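You operate a simulated robot arm through the tools that you are given. There is no shell and no other tool.

You run a simulated robot arm. Do the job below in one go: nothing can be reset, and whatever is moved stays where it is left.

## Task
Filter the short jug's muddy water into the filter flask.
Fine: funnel on the flask first, jug back, pump till the funnel is dry, then open the vent knob. Set down upright: short jug.

Only the result counts: the job must be done as asked and must still hold three seconds after the hand-in. Knocking over, shifting, dropping, spilling or breaking anything else fails it.

## Robot
A 6-joint arm with a four-finger gripper, fixed in place. Base frame: the origin is at the foot of the arm, x ahead of it, y to its left, z up. Units: mm, rad, N and s.
Its first joint turns from -2.897 to 2.897 rad. Payload 3.67 kg.
The TCP is the grasp point between the finger pads, 28 mm short of the fingertips. In the tool frame z runs along the fingers and y along their closing line. Largest opening 112 mm; the body of the gripper starts 73 mm behind the TCP.
Orientation is that of the tool frame in the base frame, as a unit quaternion [w, x, y, z]. With the fingers straight down and closing along the base's y, the tool's x points along the base's -x, its y along +y and its z along -z.

## Interface
- The arm moves only by the tool move_arm. Its argument "rows" is a list of rows, each an object (a shift or turn left out is 0, a gripper value left out holds the last) with "dr": the turn, a rotation vector about the tool's x, y, z in degrees, a list of three; "translation": the shift along the tool's x, y, z in cm, a list of three; "gripper": the finger opening in cm, from 0 to 11.2. In form: [{"dr": [rx, ry, rz], "translation": [dx, dy, dz], "gripper": gripper}, ...]. A call has 1 to 20 rows; each row shifts and turns the commanded pose from where the row before left it, along the tool's axes as they then stand. A row lasts 0.2 s, in which the tool goes at most 50 mm and 0.15 rad; a call with a longer step from one row to the next is refused whole, and so is a gripper value outside its range. Where a pose cannot be reached the arm comes as near as it can. A force on the tool above 40 N (or 10 N above the force at the start of the call, whichever is more), or a blocked arm, ends the call early, and 0.2 s more pass. Each finger halts on what it meets, pressing with about 41 N; the grip force reading is that of the motor and also rises with nothing between the fingers. The clock runs only during rows and for 0.2 s after the last one: add rows that do not move to give the fingers time. It gives the time, the measured TCP pose, the force on the tool (base axes), the opening and the grip force at its end, in the units of the frame above (readings bear some noise), with the torque about the TCP (base axes, N m) and any sound that the robot's microphone picked up.
- Cameras (640 x 400 px; columns grow to the right, rows downward): "scene" is fixed at [58.6, 515.2, 1439.6]; the picture's right is [-0.17, -0.99, 0.00], its down [-0.54, 0.09, -0.84] and it looks along [0.82, -0.14, -0.55] (base axes); focal length 352 px, centre (320, 200). "wrist" rides on the gripper at [60, -18, -104] in the tool frame; the picture's right is [0.29, 0.96, 0.00], its down [-0.80, 0.24, -0.55] and it looks along [-0.53, 0.16, 0.83] (tool axes); focal length 234 px, centre (320, 200). There is no depth. A picture from a camera that has moved, and an enlarged one, comes with that camera's place and axes in the base frame and with its lens. The place of the scene camera against the robot may be out by one fixed shift of up to 25 mm in any direction.
- get_image(camera): a new picture of that camera. The clock stands still meanwhile.
- enlarge(camera, box): a new picture of the part [left, top, right, bottom] of that camera's present view, enlarged. The clock stands still meanwhile.
- finish_job(): hands the job in; it is judged then, once.

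Places have to be worked out from the pictures, the camera data and where the tool is seen. Open the gripper and draw the arm clear of the work before you hand the job in, unless the task says otherwise.

The tools are called after "Emit:" by a JSON object that holds its "method" and its "body". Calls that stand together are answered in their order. move_arm: Moves the arm, as the interface text tells. Its arguments: {"type":"object","properties":{"rows":{"type":"array"}},"required":["rows"]} The other tools are called the same way: get_image (camera) takes a picture; enlarge (camera, box) takes an enlarged picture of a part of a camera's view; finish_job () hands the job in.

At the start:

```text
clock: 0.0
tool_pos: [467.1, 177.8, 1238.0]
tcp_rot: [0.0, 0.0, 1.0, 0.001]
ft_force: [-0.3, -0.6, 0.6]
torque: [-0.01, 0.02, -0.01]
grip_width: 112.0
gripper_force: 0.1
```

scene: 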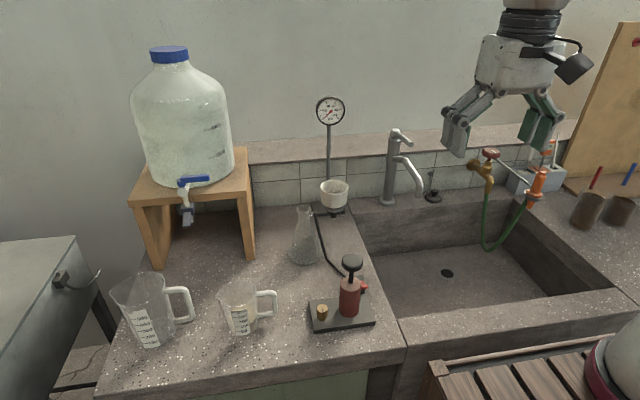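
wrist: 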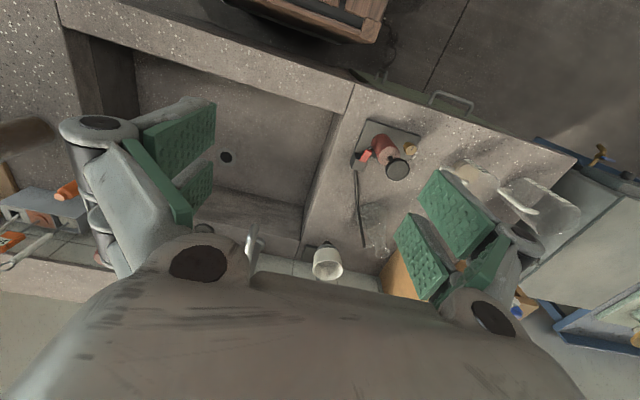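

I'll start by looking closely at the scene: the jugs, flask, funnel and pump on the counter.

Emit:
{"method": "enlarge", "body": {"camera": "scene", "box": [100, 180, 420, 380]}}

Emit:
{"method": "enlarge", "body": {"camera": "scene", "box": [260, 80, 420, 220]}}

Emit:
{"method": "enlarge", "body": {"camera": "scene", "box": [280, 240, 400, 340]}}

Emit:
{"method": "enlarge", "body": {"camera": "wrist", "box": [280, 100, 600, 300]}}

```text
2.00 times, centred on (260, 280) of scene
camera zoom: at [58.6, 515.2, 1439.6], right [-0.17, -0.99, 0.0], down [-0.54, 0.09, -0.84], along [0.82, -0.14, -0.55], focal length 704 px, centre (440, 40)
```

zoom: 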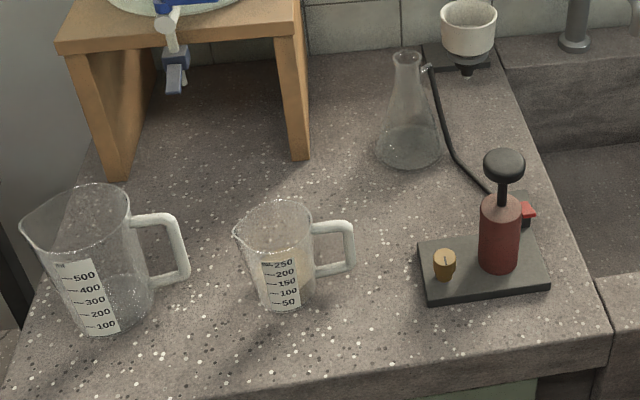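

```text
2.86 times, centred on (340, 150) of scene
camera zoom: at [58.6, 515.2, 1439.6], right [-0.17, -0.99, 0.0], down [-0.54, 0.09, -0.84], along [0.82, -0.14, -0.55], focal length 1006 px, centre (263, 343)
```

zoom: 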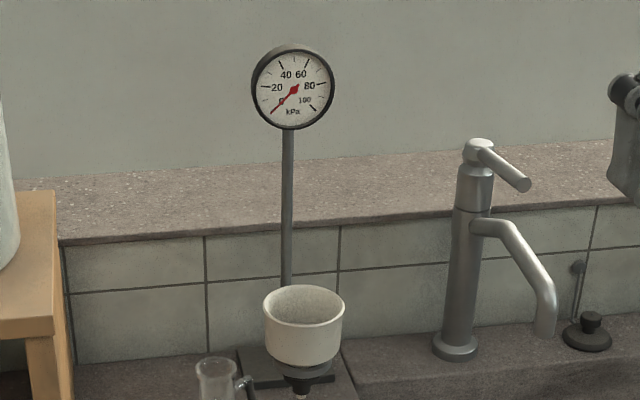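

```text
4.00 times, centred on (340, 290) of scene
camera zoom: at [58.6, 515.2, 1439.6], right [-0.17, -0.99, 0.0], down [-0.54, 0.09, -0.84], along [0.82, -0.14, -0.55], focal length 1408 px, centre (240, -160)
```

zoom: 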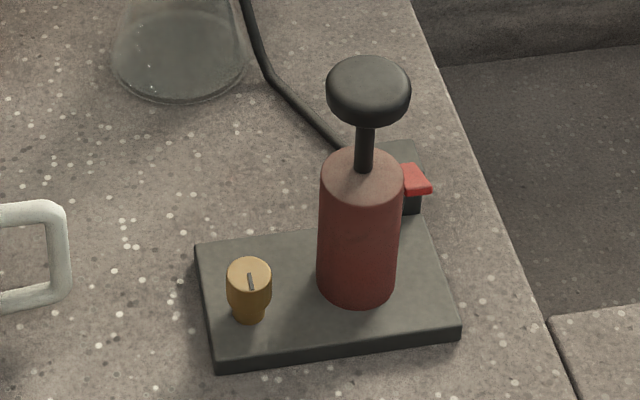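

```text
2.00 times, centred on (440, 200) of wrist
camera zoom: at [406.1, 160.0, 1342.2], right [-0.29, 0.96, 0.0], down [0.8, 0.24, 0.55], along [0.53, 0.16, -0.83], focal length 468 px, centre (80, 200)
```

zoom: 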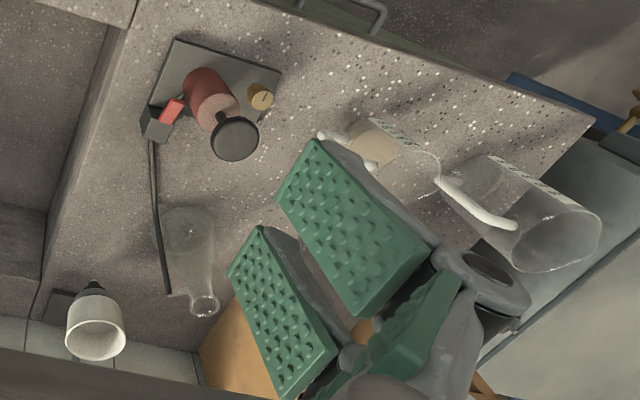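

The flask's mouth seems to be near (776, 435, 930), the funnel near (900, 330, 900) and the counter at about z 765. I'll move the wrist camera toward the short jug, staying high, to measure it properly.

Emit:
{"method": "move_arm", "body": {"rows": [{"translation": [0.2, 3.8, 1.8]}, {"translation": [0.2, 3.8, 1.8]}, {"translation": [0.2, 3.8, 1.8]}, {"translation": [0.2, 3.8, 1.8]}, {"translation": [0.2, 3.8, 1.8]}, {"translation": [0.2, 3.8, 1.8]}, {"translation": [0.2, 3.8, 1.8]}, {"translation": [0.2, 3.8, 1.8]}, {"translation": [0.2, 3.8, 1.8]}, {"translation": [0.2, 3.8, 1.8]}, {}]}}

Emit:
{"method": "get_image", "body": {"camera": "wrist"}}

Emit:
{"method": "get_image", "body": {"camera": "scene"}}

```text
clock: 2.4
tool_pos: [446.8, 555.7, 1060.0]
tcp_rot: [-0.001, 0.0, 1.0, 0.0]
ft_force: [-0.1, -0.3, 0.6]
torque: [0.03, 0.02, 0.01]
grip_width: 112.2
gripper_force: 0.0
```

```text
taken
camera wrist: at [386.7, 538.5, 1165.4], right [-0.29, 0.96, 0.0], down [0.8, 0.24, 0.55], along [0.53, 0.16, -0.83], focal length 234 px, centre (320, 200)
```

wrist: 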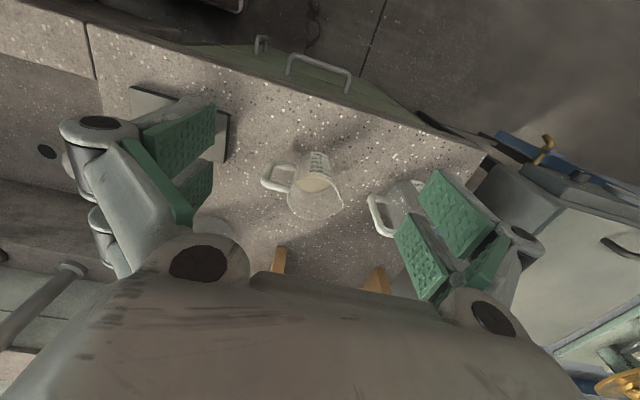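

```text
taken
```

scene: 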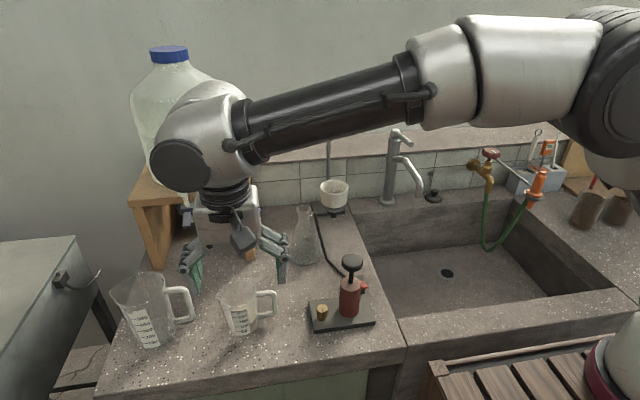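

The short jug is now in the wrist view. I'll enlarge it from both cameras.

Emit:
{"method": "enlarge", "body": {"camera": "wrist", "box": [240, 130, 360, 230]}}

Emit:
{"method": "enlarge", "body": {"camera": "scene", "box": [200, 260, 300, 350]}}

Emit:
{"method": "enlarge", "body": {"camera": "scene", "box": [280, 180, 360, 270]}}

```text
4.00 times, centred on (300, 180) of wrist
camera zoom: at [386.7, 538.5, 1165.4], right [-0.29, 0.96, 0.0], down [0.8, 0.24, 0.55], along [0.53, 0.16, -0.83], focal length 937 px, centre (400, 280)
```

zoom: 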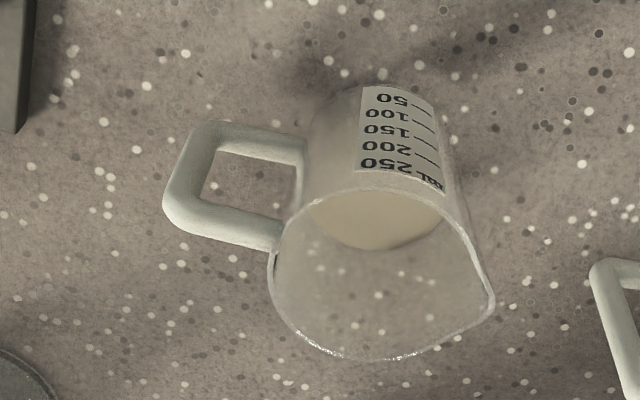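

```text
4.44 times, centred on (250, 305) of scene
camera zoom: at [58.6, 515.2, 1439.6], right [-0.17, -0.99, 0.0], down [-0.54, 0.09, -0.84], along [0.82, -0.14, -0.55], focal length 1565 px, centre (631, -267)
```

zoom: 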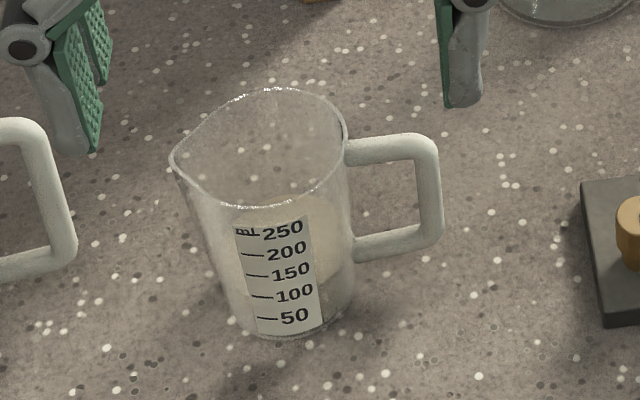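

```text
4.44 times, centred on (320, 225) of scene
camera zoom: at [58.6, 515.2, 1439.6], right [-0.17, -0.99, 0.0], down [-0.54, 0.09, -0.84], along [0.82, -0.14, -0.55], focal length 1565 px, centre (320, 89)
```

zoom: 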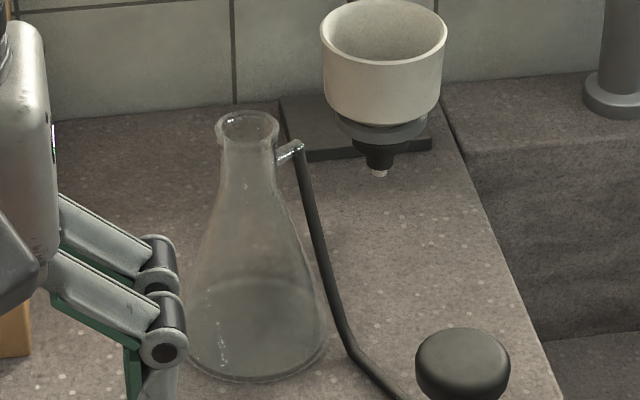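

I need a second wrist viewpoint with a wide baseline so I can triangulate the jug. I'll shift toward -y and yaw the camera to look at the jug from there.

Emit:
{"method": "move_arm", "body": {"rows": [{"translation": [-1.9, -3.47, 1.3]}, {"translation": [-1.9, -3.47, 1.3]}, {"translation": [-1.9, -3.47, 1.3]}, {"dr": [0, 0, -8]}, {"dr": [0, 0, -8]}, {"dr": [0, 0, -8]}, {"dr": [0, 0, -8]}, {"dr": [0, 0, -8]}, {}]}}

Emit:
{"method": "get_image", "body": {"camera": "wrist"}}

```text
clock: 4.4
tool_pos: [504.9, 451.8, 1019.4]
tcp_rot: [0.001, -0.343, 0.939, 0.0]
ft_force: [-0.4, -0.1, -0.5]
torque: [0.01, -0.01, -0.02]
grip_width: 112.0
gripper_force: 0.1
```

```text
taken
camera wrist: at [469.3, 401.0, 1123.4], right [-0.84, 0.55, 0.0], down [0.46, 0.7, 0.55], along [0.3, 0.46, -0.83], focal length 234 px, centre (320, 200)
```

wrist: 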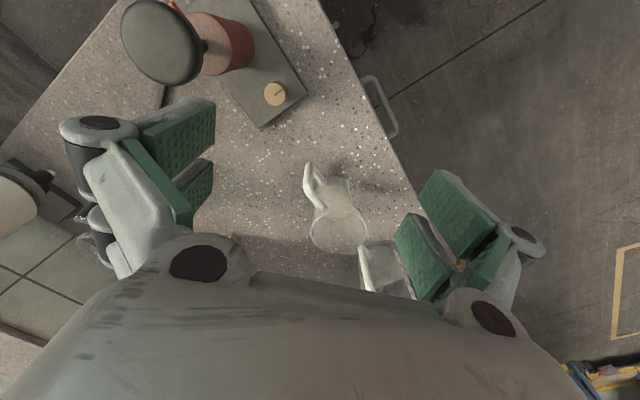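

Good baseline. I'll enlarge the jug and the pump with its knob in this view.

Emit:
{"method": "enlarge", "body": {"camera": "wrist", "box": [280, 150, 400, 270]}}

Emit:
{"method": "enlarge", "body": {"camera": "wrist", "box": [110, 0, 320, 130]}}

Emit:
{"method": "enlarge", "body": {"camera": "wrist", "box": [0, 120, 120, 240]}}

```text
3.33 times, centred on (340, 210) of wrist
camera zoom: at [469.3, 401.0, 1123.4], right [-0.84, 0.55, 0.0], down [0.46, 0.7, 0.55], along [0.3, 0.46, -0.83], focal length 781 px, centre (253, 167)
```

zoom: 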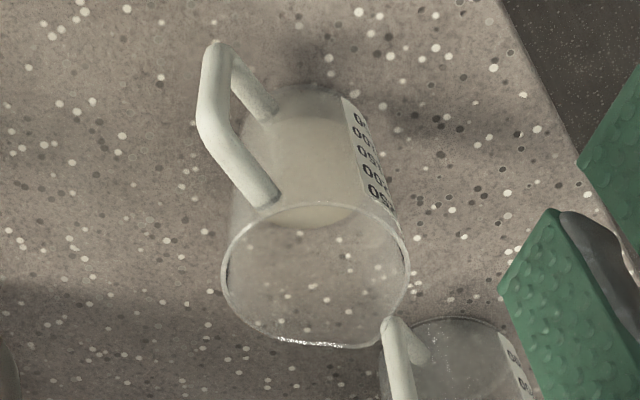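

```text
3.05 times, centred on (215, 65) of wrist
camera zoom: at [469.3, 401.0, 1123.4], right [-0.84, 0.55, 0.0], down [0.46, 0.7, 0.55], along [0.3, 0.46, -0.83], focal length 714 px, centre (640, 611)
```

zoom: 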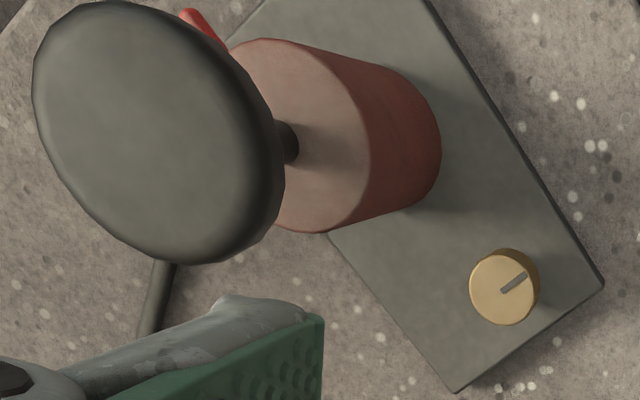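

```text
3.33 times, centred on (60, 180) of wrist
camera zoom: at [469.3, 401.0, 1123.4], right [-0.84, 0.55, 0.0], down [0.46, 0.7, 0.55], along [0.3, 0.46, -0.83], focal length 781 px, centre (1187, 267)
```

zoom: 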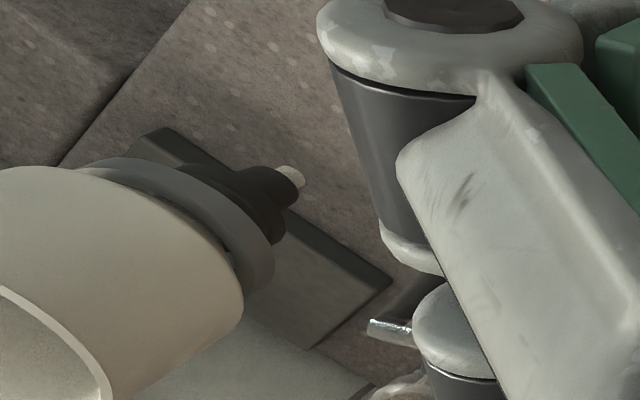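

The handle's top outer corner triangulates to about (560, 509, 887), the jug rim centre to about (559, 579, 895) with a diameter of roughly 72, and the pump knob top to about (547, 349, 957). Next I'll move over toward the funnel for close views of it and the flask.

Emit:
{"method": "move_arm", "body": {"rows": [{"dr": [0, 0, 8], "translation": [0, 0, -1]}, {"dr": [0, 0, 8], "translation": [0, 0, -1]}, {"dr": [0, 0, 8], "translation": [0, 0, -1]}, {"dr": [0, 0, 8], "translation": [0, 0, -1]}, {"dr": [0, 0, 8], "translation": [0, 0, -1]}, {"translation": [-4, -2.1, 0]}, {"translation": [-4, -2.1, 0]}, {"translation": [-4, -2.1, 0]}, {"translation": [-4, -2.1, 0]}, {"translation": [-4, -2.1, 0]}, {"translation": [-4, -2.1, 0]}, {"translation": [-4, -2.1, 0]}, {}]}}

Emit:
{"method": "get_image", "body": {"camera": "wrist"}}

Emit:
{"method": "get_image", "body": {"camera": "scene"}}

```text
clock: 7.2
tool_pos: [783.8, 303.9, 1072.1]
tcp_rot: [0.0, 0.0, 1.0, 0.0]
ft_force: [0.8, -0.2, 0.3]
torque: [0.02, 0.01, 0.04]
grip_width: 112.2
gripper_force: 0.1
```

```text
taken
camera wrist: at [722.4, 286.8, 1176.9], right [-0.29, 0.96, 0.0], down [0.8, 0.24, 0.55], along [0.53, 0.16, -0.83], focal length 234 px, centre (320, 200)
```

wrist: 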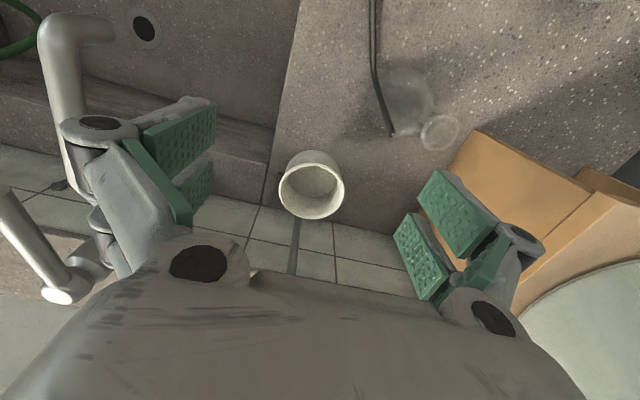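

```text
taken
```

scene: 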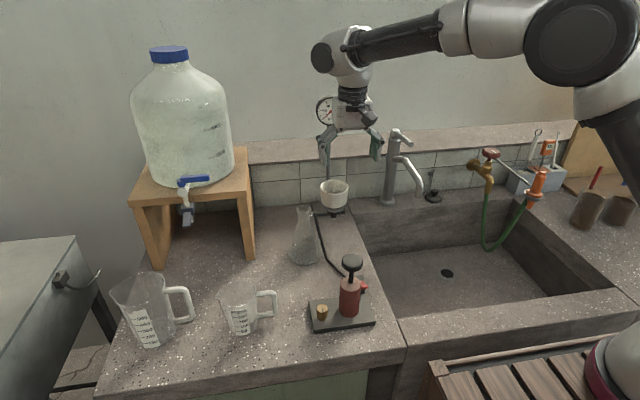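

Emit:
{"method": "enlarge", "body": {"camera": "wrist", "box": [250, 110, 370, 230]}}

Emit:
{"method": "enlarge", "body": {"camera": "wrist", "box": [350, 50, 490, 170]}}

Emit:
{"method": "enlarge", "body": {"camera": "wrist", "box": [200, 190, 400, 300]}}

```text
3.33 times, centred on (310, 170) of wrist
camera zoom: at [722.4, 286.8, 1176.9], right [-0.29, 0.96, 0.0], down [0.8, 0.24, 0.55], along [0.53, 0.16, -0.83], focal length 781 px, centre (353, 300)
```

zoom: 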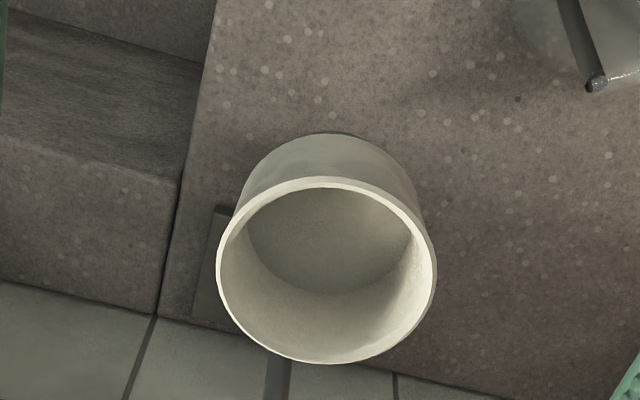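

```text
3.33 times, centred on (420, 110) of wrist
camera zoom: at [722.4, 286.8, 1176.9], right [-0.29, 0.96, 0.0], down [0.8, 0.24, 0.55], along [0.53, 0.16, -0.83], focal length 781 px, centre (-13, 500)
```

zoom: 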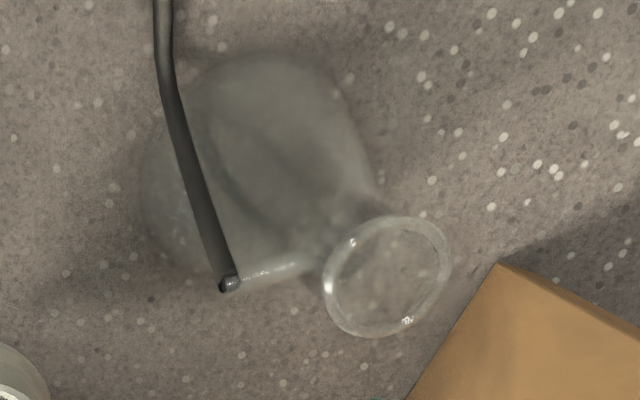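

```text
3.20 times, centred on (300, 245) of wrist
camera zoom: at [722.4, 286.8, 1176.9], right [-0.29, 0.96, 0.0], down [0.8, 0.24, 0.55], along [0.53, 0.16, -0.83], focal length 749 px, centre (384, 56)
```

zoom: 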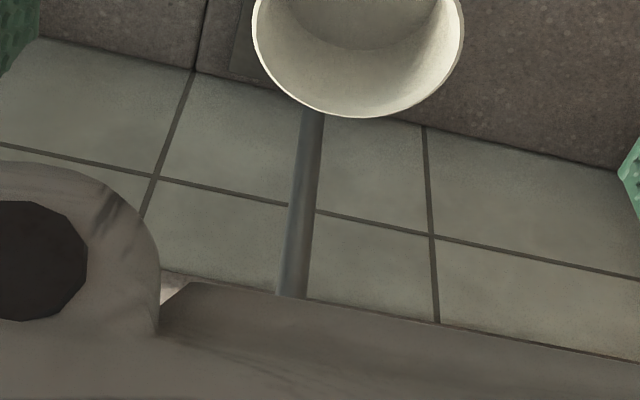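

The funnel rim and flask mouth are both visible here. I'll take a second viewpoint to triangulate them.

Emit:
{"method": "move_arm", "body": {"rows": [{"translation": [2.2, 3.2, 0]}, {"translation": [2.2, 3.2, 0]}, {"translation": [2.2, 3.2, 0]}, {}, {}]}}

Emit:
{"method": "enlarge", "body": {"camera": "wrist", "box": [200, 150, 320, 270]}}

Emit:
{"method": "enlarge", "body": {"camera": "wrist", "box": [280, 90, 400, 210]}}

Emit:
{"method": "get_image", "body": {"camera": "wrist"}}

```text
clock: 8.4
tool_pos: [718.8, 404.1, 1071.5]
tcp_rot: [0.001, -0.001, 1.0, 0.001]
ft_force: [0.1, 0.1, 0.0]
torque: [0.02, -0.01, 0.01]
grip_width: 111.9
gripper_force: 0.1
```

```text
3.33 times, centred on (260, 210) of wrist
camera zoom: at [657.5, 386.6, 1175.2], right [-0.29, 0.96, 0.0], down [0.8, 0.24, 0.55], along [0.53, 0.16, -0.83], focal length 781 px, centre (520, 167)
```

zoom: 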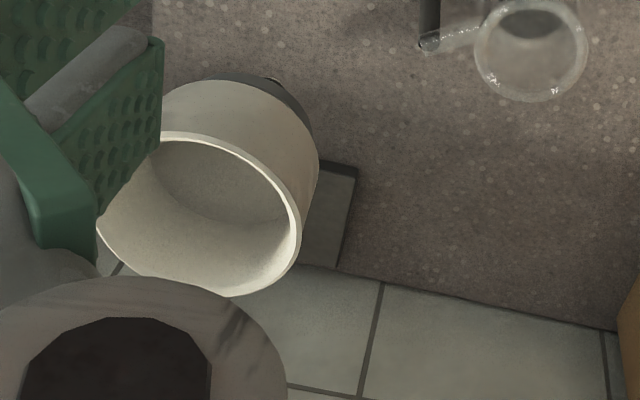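

```text
3.33 times, centred on (340, 150) of wrist
camera zoom: at [657.5, 386.6, 1175.2], right [-0.29, 0.96, 0.0], down [0.8, 0.24, 0.55], along [0.53, 0.16, -0.83], focal length 781 px, centre (253, 367)
```

zoom: 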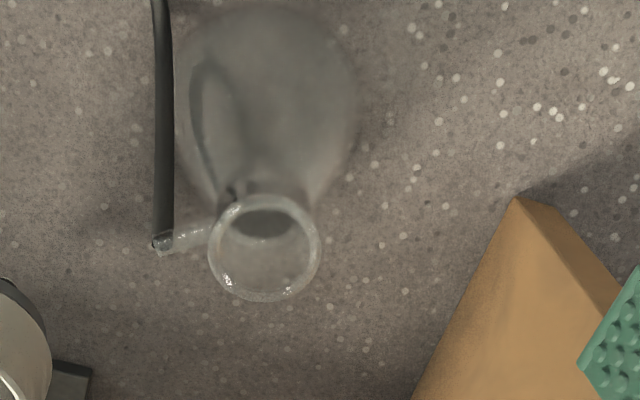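

```text
taken
camera wrist: at [657.5, 386.6, 1175.2], right [-0.29, 0.96, 0.0], down [0.8, 0.24, 0.55], along [0.53, 0.16, -0.83], focal length 234 px, centre (320, 200)
```

wrist: 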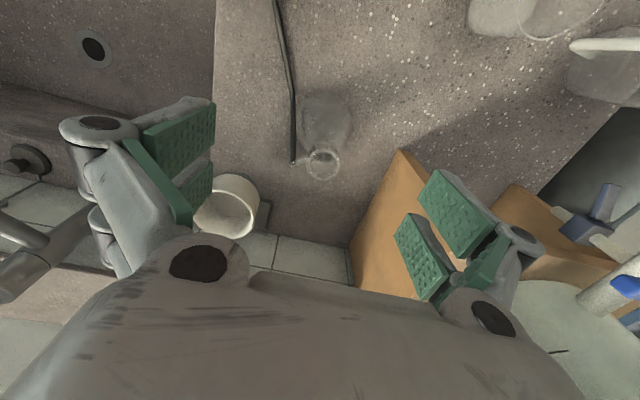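

Triangulation gives the flask mouth centre at about (758.6, 420.4, 948), with an outer diameter near 35. The funnel rim centre is about (869, 320, 932), with a diameter near 81. I'll look more closely at the funnel holder and gauge to plan a tilted grasp that clears the gauge.

Emit:
{"method": "enlarge", "body": {"camera": "scene", "box": [310, 170, 360, 220]}}

Emit:
{"method": "enlarge", "body": {"camera": "scene", "box": [290, 190, 370, 270]}}

Emit:
{"method": "get_image", "body": {"camera": "scene"}}

```text
8.00 times, centred on (335, 195) of scene
camera zoom: at [58.6, 515.2, 1439.6], right [-0.17, -0.99, 0.0], down [-0.54, 0.09, -0.84], along [0.82, -0.14, -0.55], focal length 2817 px, centre (200, 240)
```

zoom: 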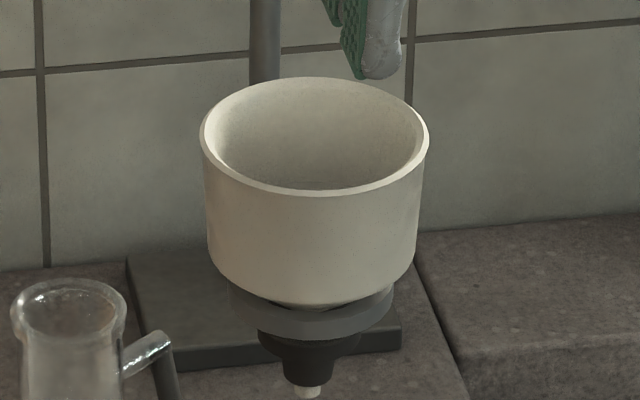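

```text
5.00 times, centred on (330, 230) of scene
camera zoom: at [58.6, 515.2, 1439.6], right [-0.17, -0.99, 0.0], down [-0.54, 0.09, -0.84], along [0.82, -0.14, -0.55], focal length 1760 px, centre (270, 50)
```

zoom: 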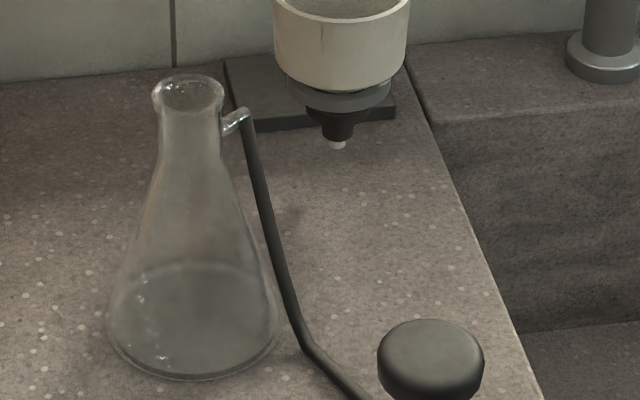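

```text
taken
```

scene: 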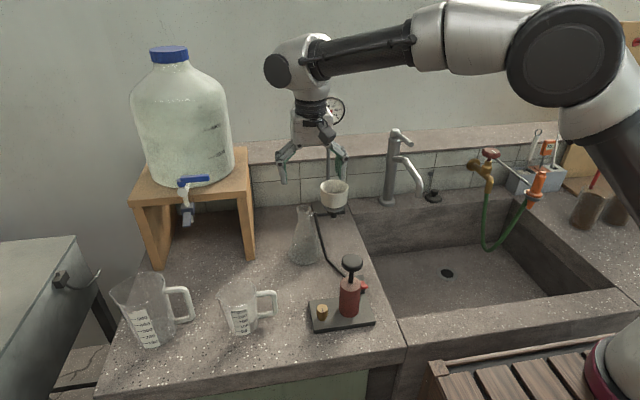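

The gauge pole is at about (960, 320), roughly 90 mm behind the funnel. I'll approach with the tool tilted 20° so the wrist leans toward the robot. First I go above the funnel, tilt and look.

Emit:
{"method": "move_arm", "body": {"rows": [{"translation": [-2.8, -2.08, 0.6]}, {"translation": [-2.8, -2.08, 0.6]}, {"translation": [-2.8, -2.08, 0.6]}, {"translation": [-2.8, -2.08, 0.6]}, {"dr": [0, -5, 0]}, {"dr": [0, -5, 0]}, {"dr": [0, -5, 0]}, {"dr": [0, -5, 0]}, {}, {}]}}

Emit:
{"method": "get_image", "body": {"camera": "wrist"}}

Emit:
{"method": "get_image", "body": {"camera": "scene"}}

```text
clock: 10.6
tool_pos: [830.8, 320.2, 1043.8]
tcp_rot: [0.173, 0.0, 0.985, 0.0]
ft_force: [-1.0, -0.5, -0.7]
torque: [0.01, -0.05, 0.01]
grip_width: 111.8
gripper_force: 0.1
```

```text
taken
camera wrist: at [737.0, 301.8, 1121.6], right [-0.27, 0.96, -0.1], down [0.56, 0.24, 0.79], along [0.78, 0.16, -0.6], focal length 234 px, centre (320, 200)
```

wrist: 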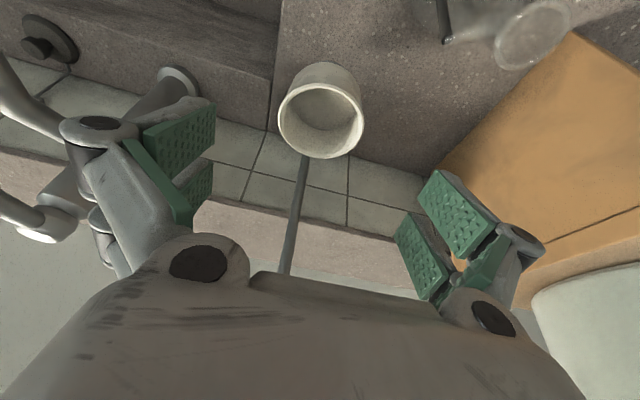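

```text
taken
```

scene: 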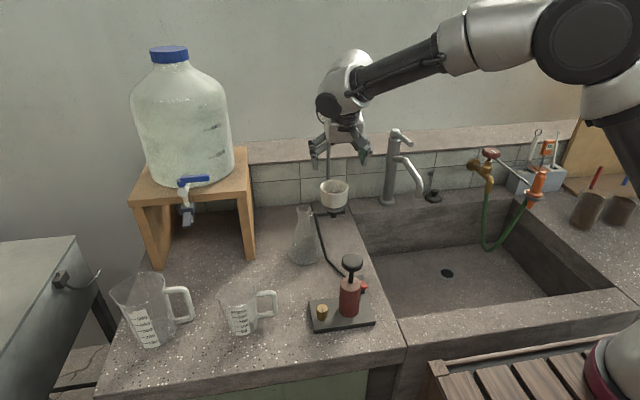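

The tilt was reached. I'll enlarge the funnel for an accurate re-measurement from this closer view.

Emit:
{"method": "enlarge", "body": {"camera": "wrist", "box": [260, 50, 380, 170]}}

```text
3.33 times, centred on (320, 110) of wrist
camera zoom: at [737.0, 301.8, 1121.6], right [-0.27, 0.96, -0.1], down [0.56, 0.24, 0.79], along [0.78, 0.16, -0.6], focal length 781 px, centre (320, 500)
```

zoom: 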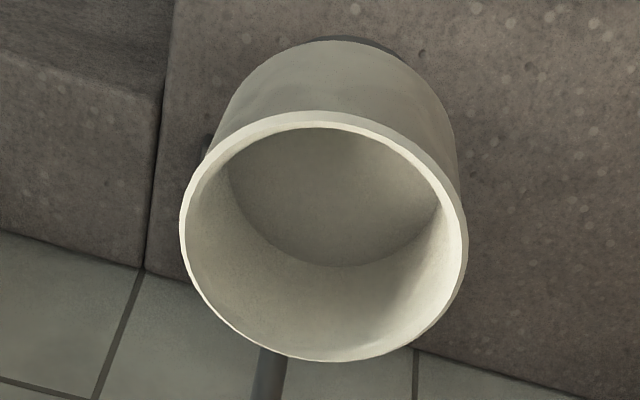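

The two measurements agree on the funnel centre at (867, 320) with the rim at z 932. I'll descend with open fingers straddling the cup.

Emit:
{"method": "move_arm", "body": {"rows": [{"translation": [-0.53, 0, 3.86]}, {"translation": [-0.53, 0, 3.86]}, {}, {"translation": [0.7, 0, 1.91]}, {"translation": [0.7, 0, 1.91]}, {"translation": [0.7, 0, 1.91]}, {}, {}]}}

Emit:
{"method": "get_image", "body": {"camera": "wrist"}}

Emit:
{"method": "enlarge", "body": {"camera": "scene", "box": [290, 120, 390, 220]}}

```text
clock: 12.4
tool_pos: [865.2, 320.4, 915.0]
tcp_rot: [0.173, 0.0, 0.985, 0.001]
ft_force: [-0.7, 0.5, -0.2]
torque: [-0.03, 0.0, -0.02]
grip_width: 112.4
gripper_force: 0.1
```

```text
taken
camera wrist: at [773.1, 303.1, 992.7], right [-0.27, 0.96, -0.1], down [0.56, 0.24, 0.79], along [0.78, 0.16, -0.6], focal length 234 px, centre (320, 200)
```

wrist: 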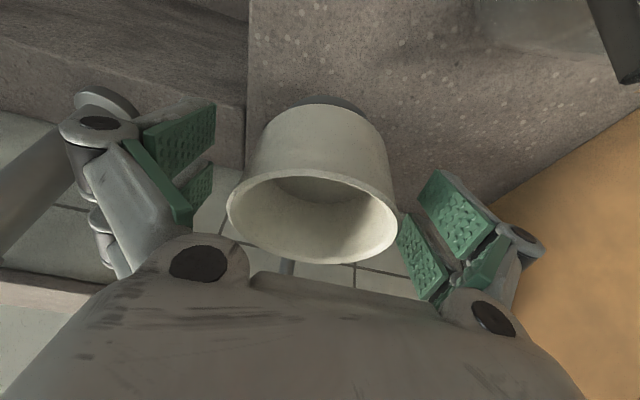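

```text
4.00 times, centred on (340, 170) of scene
camera zoom: at [58.6, 515.2, 1439.6], right [-0.17, -0.99, 0.0], down [-0.54, 0.09, -0.84], along [0.82, -0.14, -0.55], focal length 1408 px, centre (240, 320)
```

zoom: 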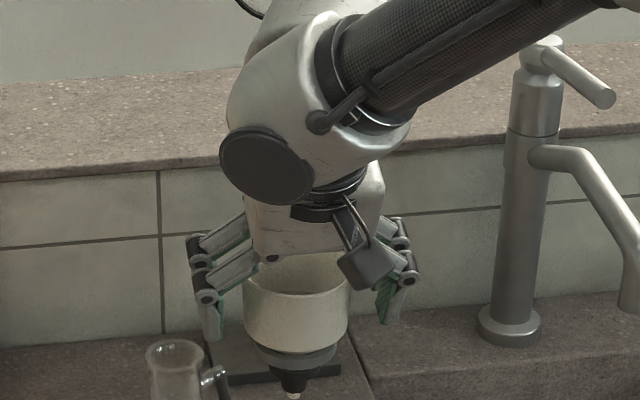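

The cup sits between the fingers. I'll close in steps and watch for sideways force that would mean I'm off-centre.

Emit:
{"method": "move_arm", "body": {"rows": [{"gripper": 9.6}, {"gripper": 9.0}, {}, {}]}}

Emit:
{"method": "enlarge", "body": {"camera": "wrist", "box": [140, 60, 520, 300]}}

Emit:
{"method": "enlarge", "body": {"camera": "scene", "box": [300, 160, 370, 220]}}

```text
clock: 13.4
tool_pos: [866.0, 322.4, 915.2]
tcp_rot: [0.173, 0.0, 0.985, 0.0]
ft_force: [-0.5, -0.5, -0.5]
torque: [0.0, -0.02, 0.0]
grip_width: 89.8
gripper_force: 0.1
```

```text
1.67 times, centred on (330, 180) of wrist
camera zoom: at [773.1, 303.1, 992.8], right [-0.27, 0.96, -0.1], down [0.56, 0.24, 0.79], along [0.78, 0.16, -0.6], focal length 390 px, centre (303, 233)
```

zoom: 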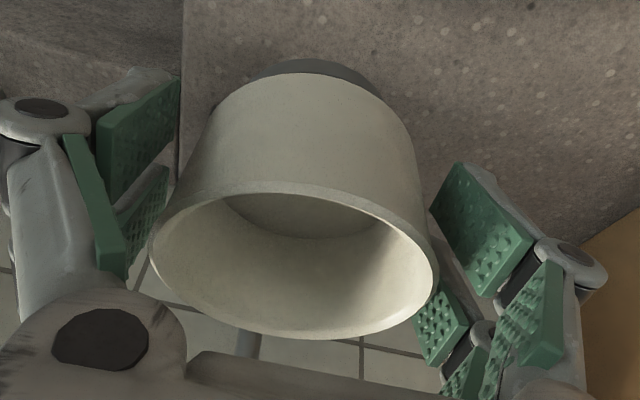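

```text
6.67 times, centred on (335, 190) of scene
camera zoom: at [58.6, 515.2, 1439.6], right [-0.17, -0.99, 0.0], down [-0.54, 0.09, -0.84], along [0.82, -0.14, -0.55], focal length 2347 px, centre (220, 267)
```

zoom: 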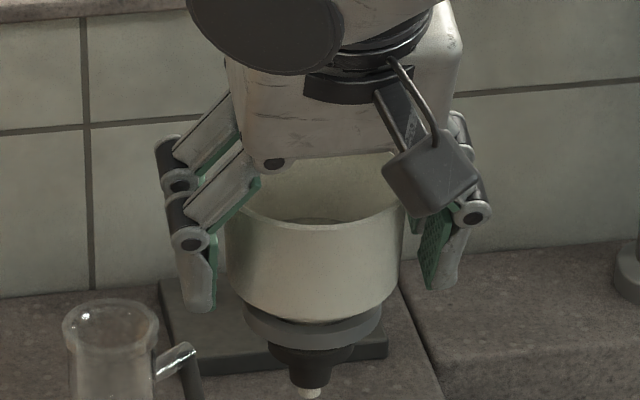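

Opening is 90 mm with no contact yet. I'll close further in small steps, checking the lateral force.

Emit:
{"method": "move_arm", "body": {"rows": [{"gripper": 8.7}, {}]}}

Emit:
{"method": "move_arm", "body": {"rows": [{"gripper": 8.45}, {}]}}

Emit:
{"method": "move_arm", "body": {"rows": [{"gripper": 8.3}, {}]}}

```text
clock: 14.0
tool_pos: [866.6, 320.4, 915.2]
tcp_rot: [0.174, 0.001, 0.985, 0.0]
ft_force: [0.1, 0.2, 0.9]
torque: [0.02, 0.01, -0.03]
grip_width: 87.3
gripper_force: 0.0
```

```text
clock: 14.6
tool_pos: [866.5, 320.7, 915.6]
tcp_rot: [0.173, 0.0, 0.985, 0.0]
ft_force: [0.0, -0.6, -0.2]
torque: [-0.02, 0.0, -0.03]
grip_width: 84.3
gripper_force: 0.0
```

```text
clock: 15.2
tool_pos: [866.7, 320.2, 914.3]
tcp_rot: [0.174, 0.0, 0.985, 0.0]
ft_force: [0.0, -0.8, 0.0]
torque: [0.01, -0.05, -0.01]
grip_width: 83.0
gripper_force: 0.1
```

Emit:
{"method": "enlarge", "body": {"camera": "wrist", "box": [180, 80, 460, 280]}}

Emit:
{"method": "move_arm", "body": {"rows": [{"gripper": 8.15}, {}]}}

Emit:
{"method": "move_arm", "body": {"rows": [{"gripper": 8.0}, {}]}}

```text
2.00 times, centred on (320, 180) of wrist
camera zoom: at [773.1, 303.1, 992.8], right [-0.27, 0.96, -0.1], down [0.56, 0.24, 0.79], along [0.78, 0.16, -0.6], focal length 468 px, centre (320, 240)
```

zoom: 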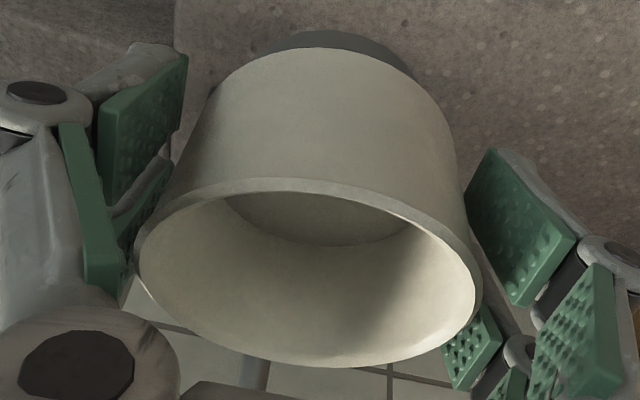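

```text
clock: 15.8
tool_pos: [867.1, 321.0, 914.1]
tcp_rot: [0.173, 0.0, 0.985, -0.001]
ft_force: [-0.8, 0.0, -0.9]
torque: [-0.03, 0.01, 0.01]
grip_width: 82.0
gripper_force: 0.1
```

```text
clock: 16.4
tool_pos: [865.9, 321.0, 914.7]
tcp_rot: [0.173, 0.0, 0.985, 0.0]
ft_force: [-0.5, 0.9, 0.6]
torque: [-0.01, 0.01, 0.03]
grip_width: 79.9
gripper_force: 0.0
```

Still no contact at 80 mm, since the cup tapers. I'll continue in small steps.

Emit:
{"method": "move_arm", "body": {"rows": [{"gripper": 7.85}, {}]}}

Emit:
{"method": "move_arm", "body": {"rows": [{"gripper": 7.7}, {}]}}

Emit:
{"method": "move_arm", "body": {"rows": [{"gripper": 7.55}, {}]}}

```text
clock: 17.0
tool_pos: [866.3, 320.7, 915.5]
tcp_rot: [0.173, 0.0, 0.985, 0.001]
ft_force: [-0.5, 0.0, 0.5]
torque: [-0.02, 0.02, -0.03]
grip_width: 78.7
gripper_force: 0.5
```

```text
clock: 17.6
tool_pos: [865.8, 320.3, 915.0]
tcp_rot: [0.174, 0.0, 0.985, 0.001]
ft_force: [0.1, -1.0, 0.8]
torque: [-0.01, 0.02, 0.0]
grip_width: 78.0
gripper_force: 0.9
```

```text
clock: 18.2
tool_pos: [865.3, 320.2, 915.6]
tcp_rot: [0.173, -0.001, 0.985, 0.0]
ft_force: [-0.7, -1.8, -0.1]
torque: [0.0, -0.02, 0.01]
grip_width: 77.2
gripper_force: 40.9
```

The funnel is gripped at 77 mm with balanced forces. I'll lift straight up slowly, a small step first to check the force.

Emit:
{"method": "move_arm", "body": {"rows": [{"gripper": 7.0}, {"translation": [-0.171, 0, -0.47]}, {"translation": [-0.171, 0, -0.47]}, {"translation": [-0.171, 0, -0.47]}, {"translation": [-0.171, 0, -0.47]}, {}]}}

Emit:
{"method": "enlarge", "body": {"camera": "scene", "box": [300, 140, 370, 220]}}

```text
clock: 19.6
tool_pos: [866.0, 319.1, 935.5]
tcp_rot: [0.173, 0.001, 0.985, -0.001]
ft_force: [0.7, -0.8, -1.6]
torque: [-0.04, 0.03, 0.01]
grip_width: 77.4
gripper_force: 41.2
```

```text
5.00 times, centred on (335, 180) of scene
camera zoom: at [58.6, 515.2, 1439.6], right [-0.17, -0.99, 0.0], down [-0.54, 0.09, -0.84], along [0.82, -0.14, -0.55], focal length 1760 px, centre (245, 300)
```

zoom: 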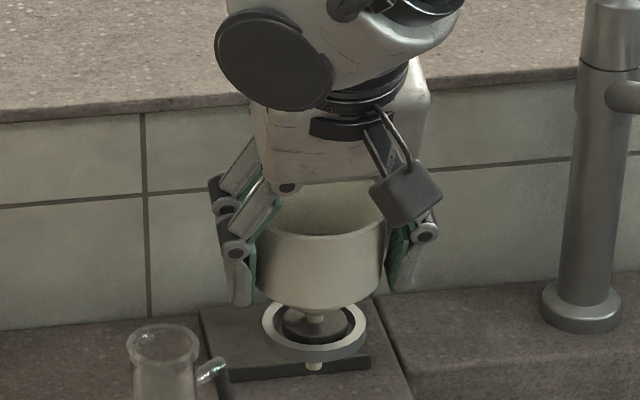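

The funnel rises. I'll check whether the black cone stays in the holder or moves with the funnel.

Emit:
{"method": "enlarge", "body": {"camera": "scene", "box": [322, 185, 352, 220]}}

Emit:
{"method": "get_image", "body": {"camera": "wrist"}}

```text
11.43 times, centred on (337, 202) of scene
camera zoom: at [58.6, 515.2, 1439.6], right [-0.17, -0.99, 0.0], down [-0.54, 0.09, -0.84], along [0.82, -0.14, -0.55], focal length 4024 px, centre (126, 171)
```

zoom: 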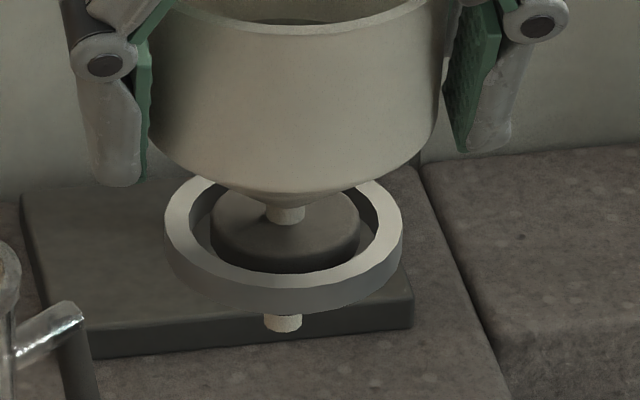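

```text
taken
camera wrist: at [773.1, 302.6, 1013.4], right [-0.27, 0.96, -0.1], down [0.56, 0.24, 0.79], along [0.78, 0.16, -0.6], focal length 234 px, centre (320, 200)
```

wrist: 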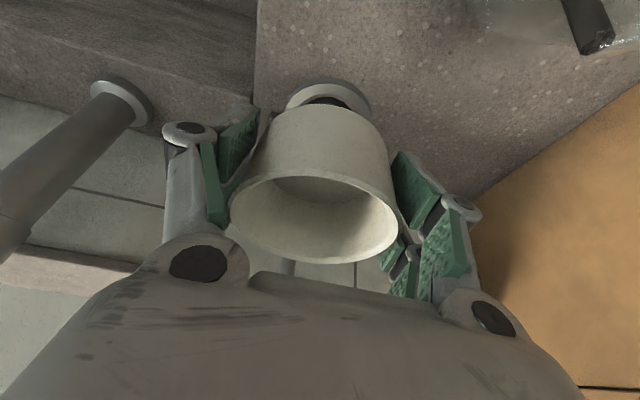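

The black bung is on the funnel's stem and moves with it, inside the open ring. I'll continue lifting well above the flask mouth height.

Emit:
{"method": "move_arm", "body": {"rows": [{"translation": [-0.171, 0, -0.47]}, {"translation": [-0.342, 0, -0.94]}, {"translation": [-0.684, 0, -1.879]}, {"translation": [-0.684, 0, -1.879]}, {"translation": [-0.684, 0, -1.879]}, {"translation": [-0.684, 0, -1.879]}, {"translation": [-0.684, 0, -1.879]}, {}]}}

Emit:
{"method": "enlarge", "body": {"camera": "scene", "box": [290, 120, 390, 220]}}

Emit:
{"method": "get_image", "body": {"camera": "wrist"}}

```text
clock: 21.4
tool_pos: [868.9, 318.6, 1050.6]
tcp_rot: [0.173, -0.001, 0.985, 0.0]
ft_force: [0.3, -0.2, -1.9]
torque: [-0.02, 0.0, -0.01]
grip_width: 77.1
gripper_force: 41.2
```

```text
4.00 times, centred on (340, 170) of scene
camera zoom: at [58.6, 515.2, 1439.6], right [-0.17, -0.99, 0.0], down [-0.54, 0.09, -0.84], along [0.82, -0.14, -0.55], focal length 1408 px, centre (240, 320)
```

zoom: 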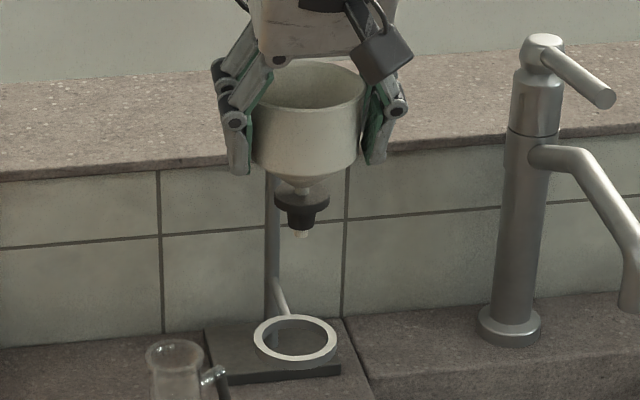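

```text
taken
camera wrist: at [775.5, 300.5, 1127.7], right [-0.27, 0.96, -0.1], down [0.56, 0.24, 0.79], along [0.78, 0.16, -0.6], focal length 234 px, centre (320, 200)
```

wrist: 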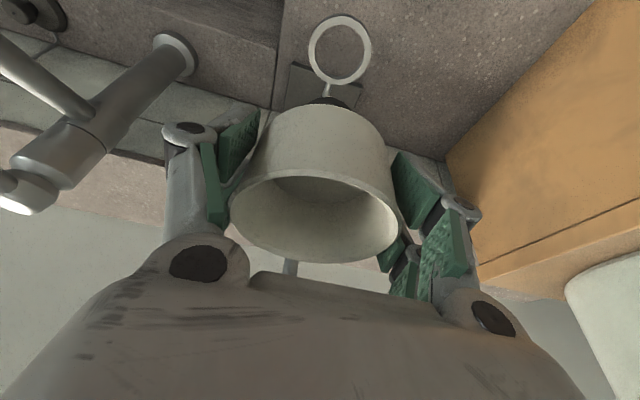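

Emit:
{"method": "enlarge", "body": {"camera": "scene", "box": [345, 130, 320, 180]}}

Emit:
{"method": "enlarge", "body": {"camera": "scene", "box": [340, 130, 375, 185]}}

```text
refused: the box must be [left, top, right, bottom]
```

```text
7.27 times, centred on (358, 158) of scene
camera zoom: at [58.6, 515.2, 1439.6], right [-0.17, -0.99, 0.0], down [-0.54, 0.09, -0.84], along [0.82, -0.14, -0.55], focal length 2561 px, centre (47, 509)
```

zoom: 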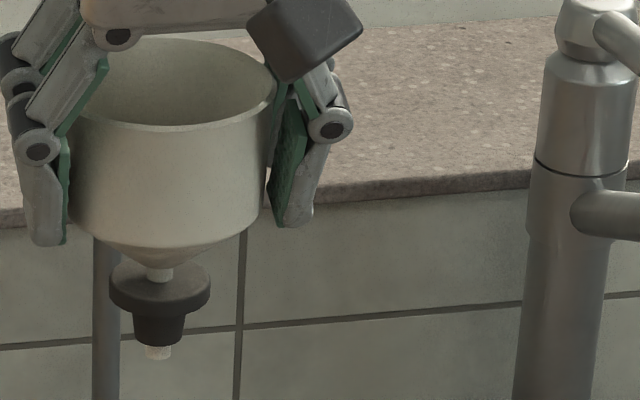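

The bung has a 37 mm flange with a roughly 20 mm plug beneath it, so the flange will rest on the flask's rim. I'll raise a bit more and carry the funnel horizontally over the flask mouth.

Emit:
{"method": "move_arm", "body": {"rows": [{"translation": [-1.026, 0, -2.819]}, {"translation": [1.276, 1.2525, -0.4645]}, {"translation": [1.276, 1.2525, -0.4645]}, {"translation": [1.276, 1.2525, -0.4645]}, {"translation": [1.276, 1.2525, -0.4645]}, {"translation": [1.276, 1.2525, -0.4645]}, {"translation": [1.276, 1.2525, -0.4645]}, {"translation": [1.276, 1.2525, -0.4645]}, {"translation": [1.276, 1.2525, -0.4645]}, {}, {}, {}]}}

Emit:
{"method": "enlarge", "body": {"camera": "scene", "box": [260, 150, 360, 250]}}

Emit:
{"method": "get_image", "body": {"camera": "wrist"}}

```text
clock: 24.0
tool_pos: [759.1, 420.1, 1079.7]
tcp_rot: [0.173, 0.0, 0.985, 0.0]
ft_force: [-0.2, -0.8, -0.9]
torque: [-0.04, 0.05, -0.01]
grip_width: 77.3
gripper_force: 40.9
```

```text
4.00 times, centred on (310, 200) of scene
camera zoom: at [58.6, 515.2, 1439.6], right [-0.17, -0.99, 0.0], down [-0.54, 0.09, -0.84], along [0.82, -0.14, -0.55], focal length 1408 px, centre (360, 200)
```

zoom: 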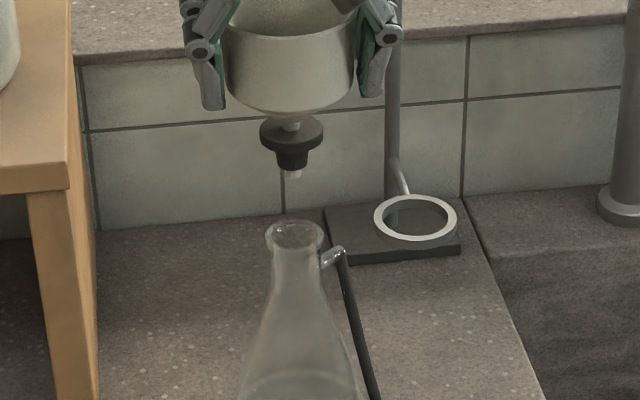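

```text
taken
camera wrist: at [666.4, 402.5, 1157.7], right [-0.27, 0.96, -0.1], down [0.56, 0.24, 0.79], along [0.78, 0.16, -0.6], focal length 234 px, centre (320, 200)
```

wrist: 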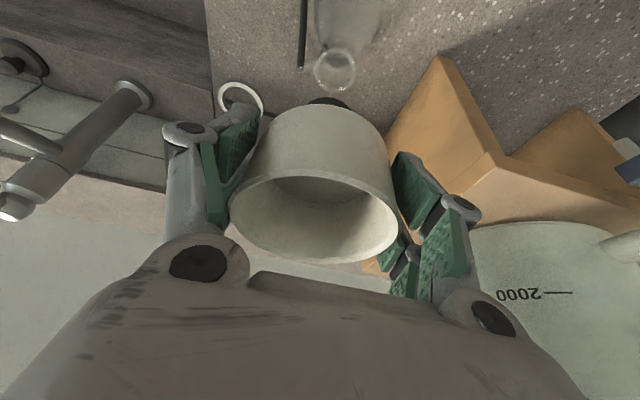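

The scene view shows the bung laterally aligned with the mouth along the vertical. I'll check depth alignment using the wrist view, where both bung and mouth are visible.

Emit:
{"method": "enlarge", "body": {"camera": "wrist", "box": [290, 30, 380, 120]}}

Emit:
{"method": "enlarge", "body": {"camera": "scene", "box": [280, 170, 330, 220]}}

```text
4.44 times, centred on (335, 75) of wrist
camera zoom: at [666.4, 402.5, 1157.7], right [-0.27, 0.96, -0.1], down [0.56, 0.24, 0.79], along [0.78, 0.16, -0.6], focal length 1041 px, centre (253, 756)
```

zoom: 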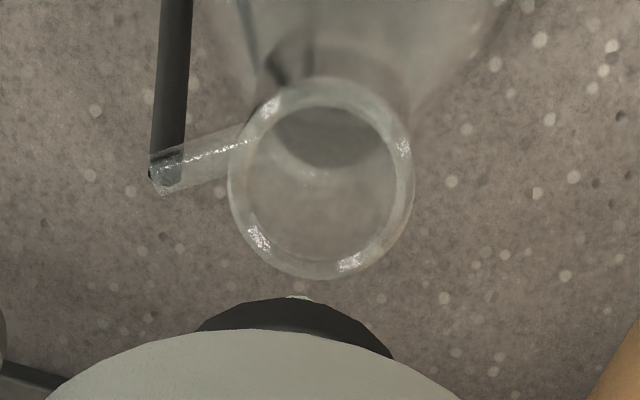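

```text
8.00 times, centred on (305, 195) of scene
camera zoom: at [58.6, 515.2, 1439.6], right [-0.17, -0.99, 0.0], down [-0.54, 0.09, -0.84], along [0.82, -0.14, -0.55], focal length 2817 px, centre (440, 240)
```

zoom: 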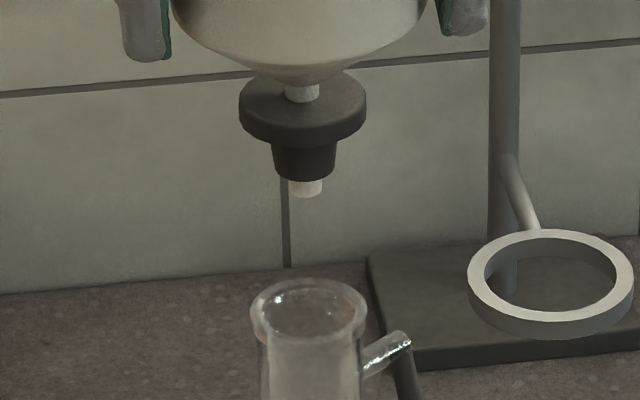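

Mouth centre is confirmed at (758, 420). The wrist view hints the bung may sit up to 4 mm farther in x. I'll lower until the stem tip is just above the mouth, then re-check directly.

Emit:
{"method": "move_arm", "body": {"rows": [{"translation": [0.342, 0, 0.94]}, {"translation": [0.342, 0, 0.94]}, {"translation": [0.274, 0, 0.752]}, {}, {}]}}

Emit:
{"method": "enlarge", "body": {"camera": "wrist", "box": [290, 40, 380, 130]}}

Emit:
{"method": "enlarge", "body": {"camera": "scene", "box": [280, 170, 330, 220]}}

```text
clock: 25.2
tool_pos: [757.8, 419.4, 1051.8]
tcp_rot: [0.173, 0.001, 0.985, 0.0]
ft_force: [1.0, 0.9, -0.8]
torque: [-0.01, 0.0, 0.01]
grip_width: 77.3
gripper_force: 40.8
```

```text
4.44 times, centred on (335, 85) of wrist
camera zoom: at [664.5, 402.4, 1129.1], right [-0.27, 0.96, -0.1], down [0.56, 0.24, 0.79], along [0.78, 0.16, -0.6], focal length 1041 px, centre (253, 711)
```

zoom: 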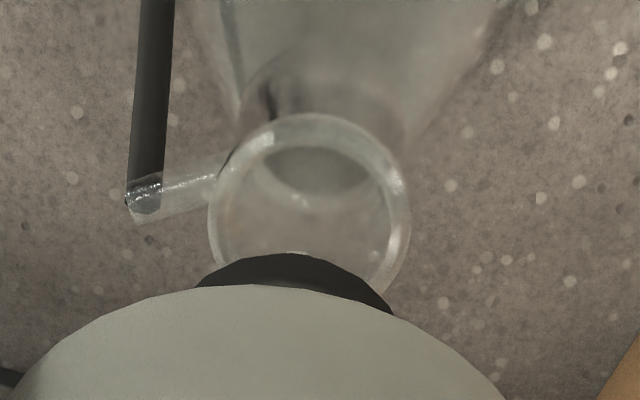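

```text
8.00 times, centred on (305, 195) of scene
camera zoom: at [58.6, 515.2, 1439.6], right [-0.17, -0.99, 0.0], down [-0.54, 0.09, -0.84], along [0.82, -0.14, -0.55], focal length 2817 px, centre (440, 240)
```

zoom: 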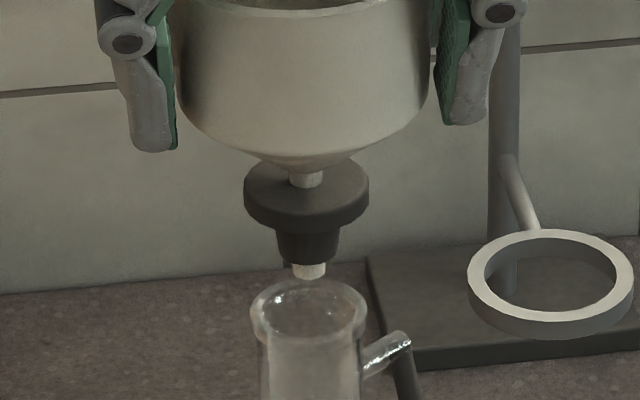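

Scene alignment sideways is within 1 mm. The rim's aspect ratio suggests the funnel tilted about 3° in the grip, with its bottom away from the camera. I'll zoom in on it to measure.

Emit:
{"method": "enlarge", "body": {"camera": "scene", "box": [285, 155, 325, 205]}}

Emit:
{"method": "enlarge", "body": {"camera": "wrist", "box": [220, 90, 420, 270]}}

```text
8.00 times, centred on (305, 180) of scene
camera zoom: at [58.6, 515.2, 1439.6], right [-0.17, -0.99, 0.0], down [-0.54, 0.09, -0.84], along [0.82, -0.14, -0.55], focal length 2817 px, centre (440, 360)
```

zoom: 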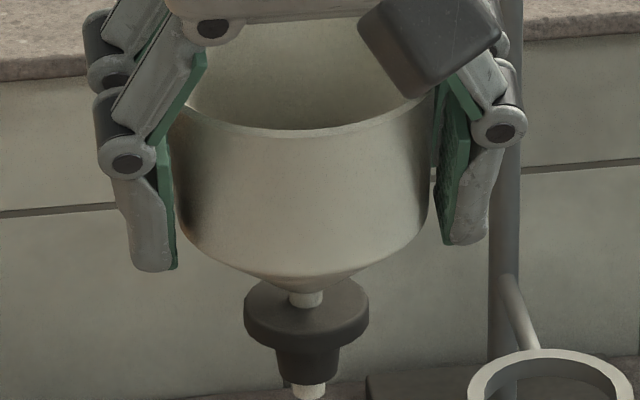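

```text
2.22 times, centred on (320, 180) of wrist
camera zoom: at [664.5, 402.4, 1129.1], right [-0.27, 0.96, -0.1], down [0.56, 0.24, 0.79], along [0.78, 0.16, -0.6], focal length 520 px, centre (320, 244)
```

zoom: 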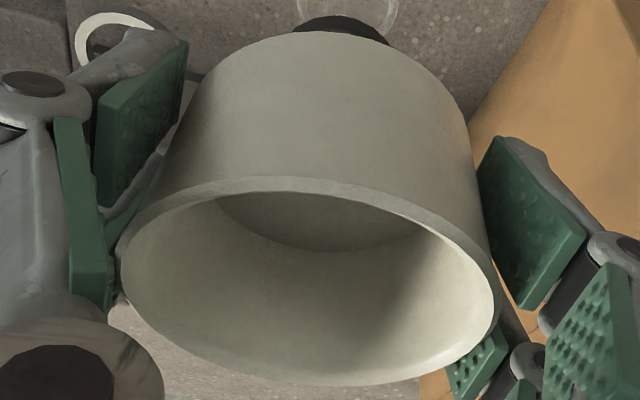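

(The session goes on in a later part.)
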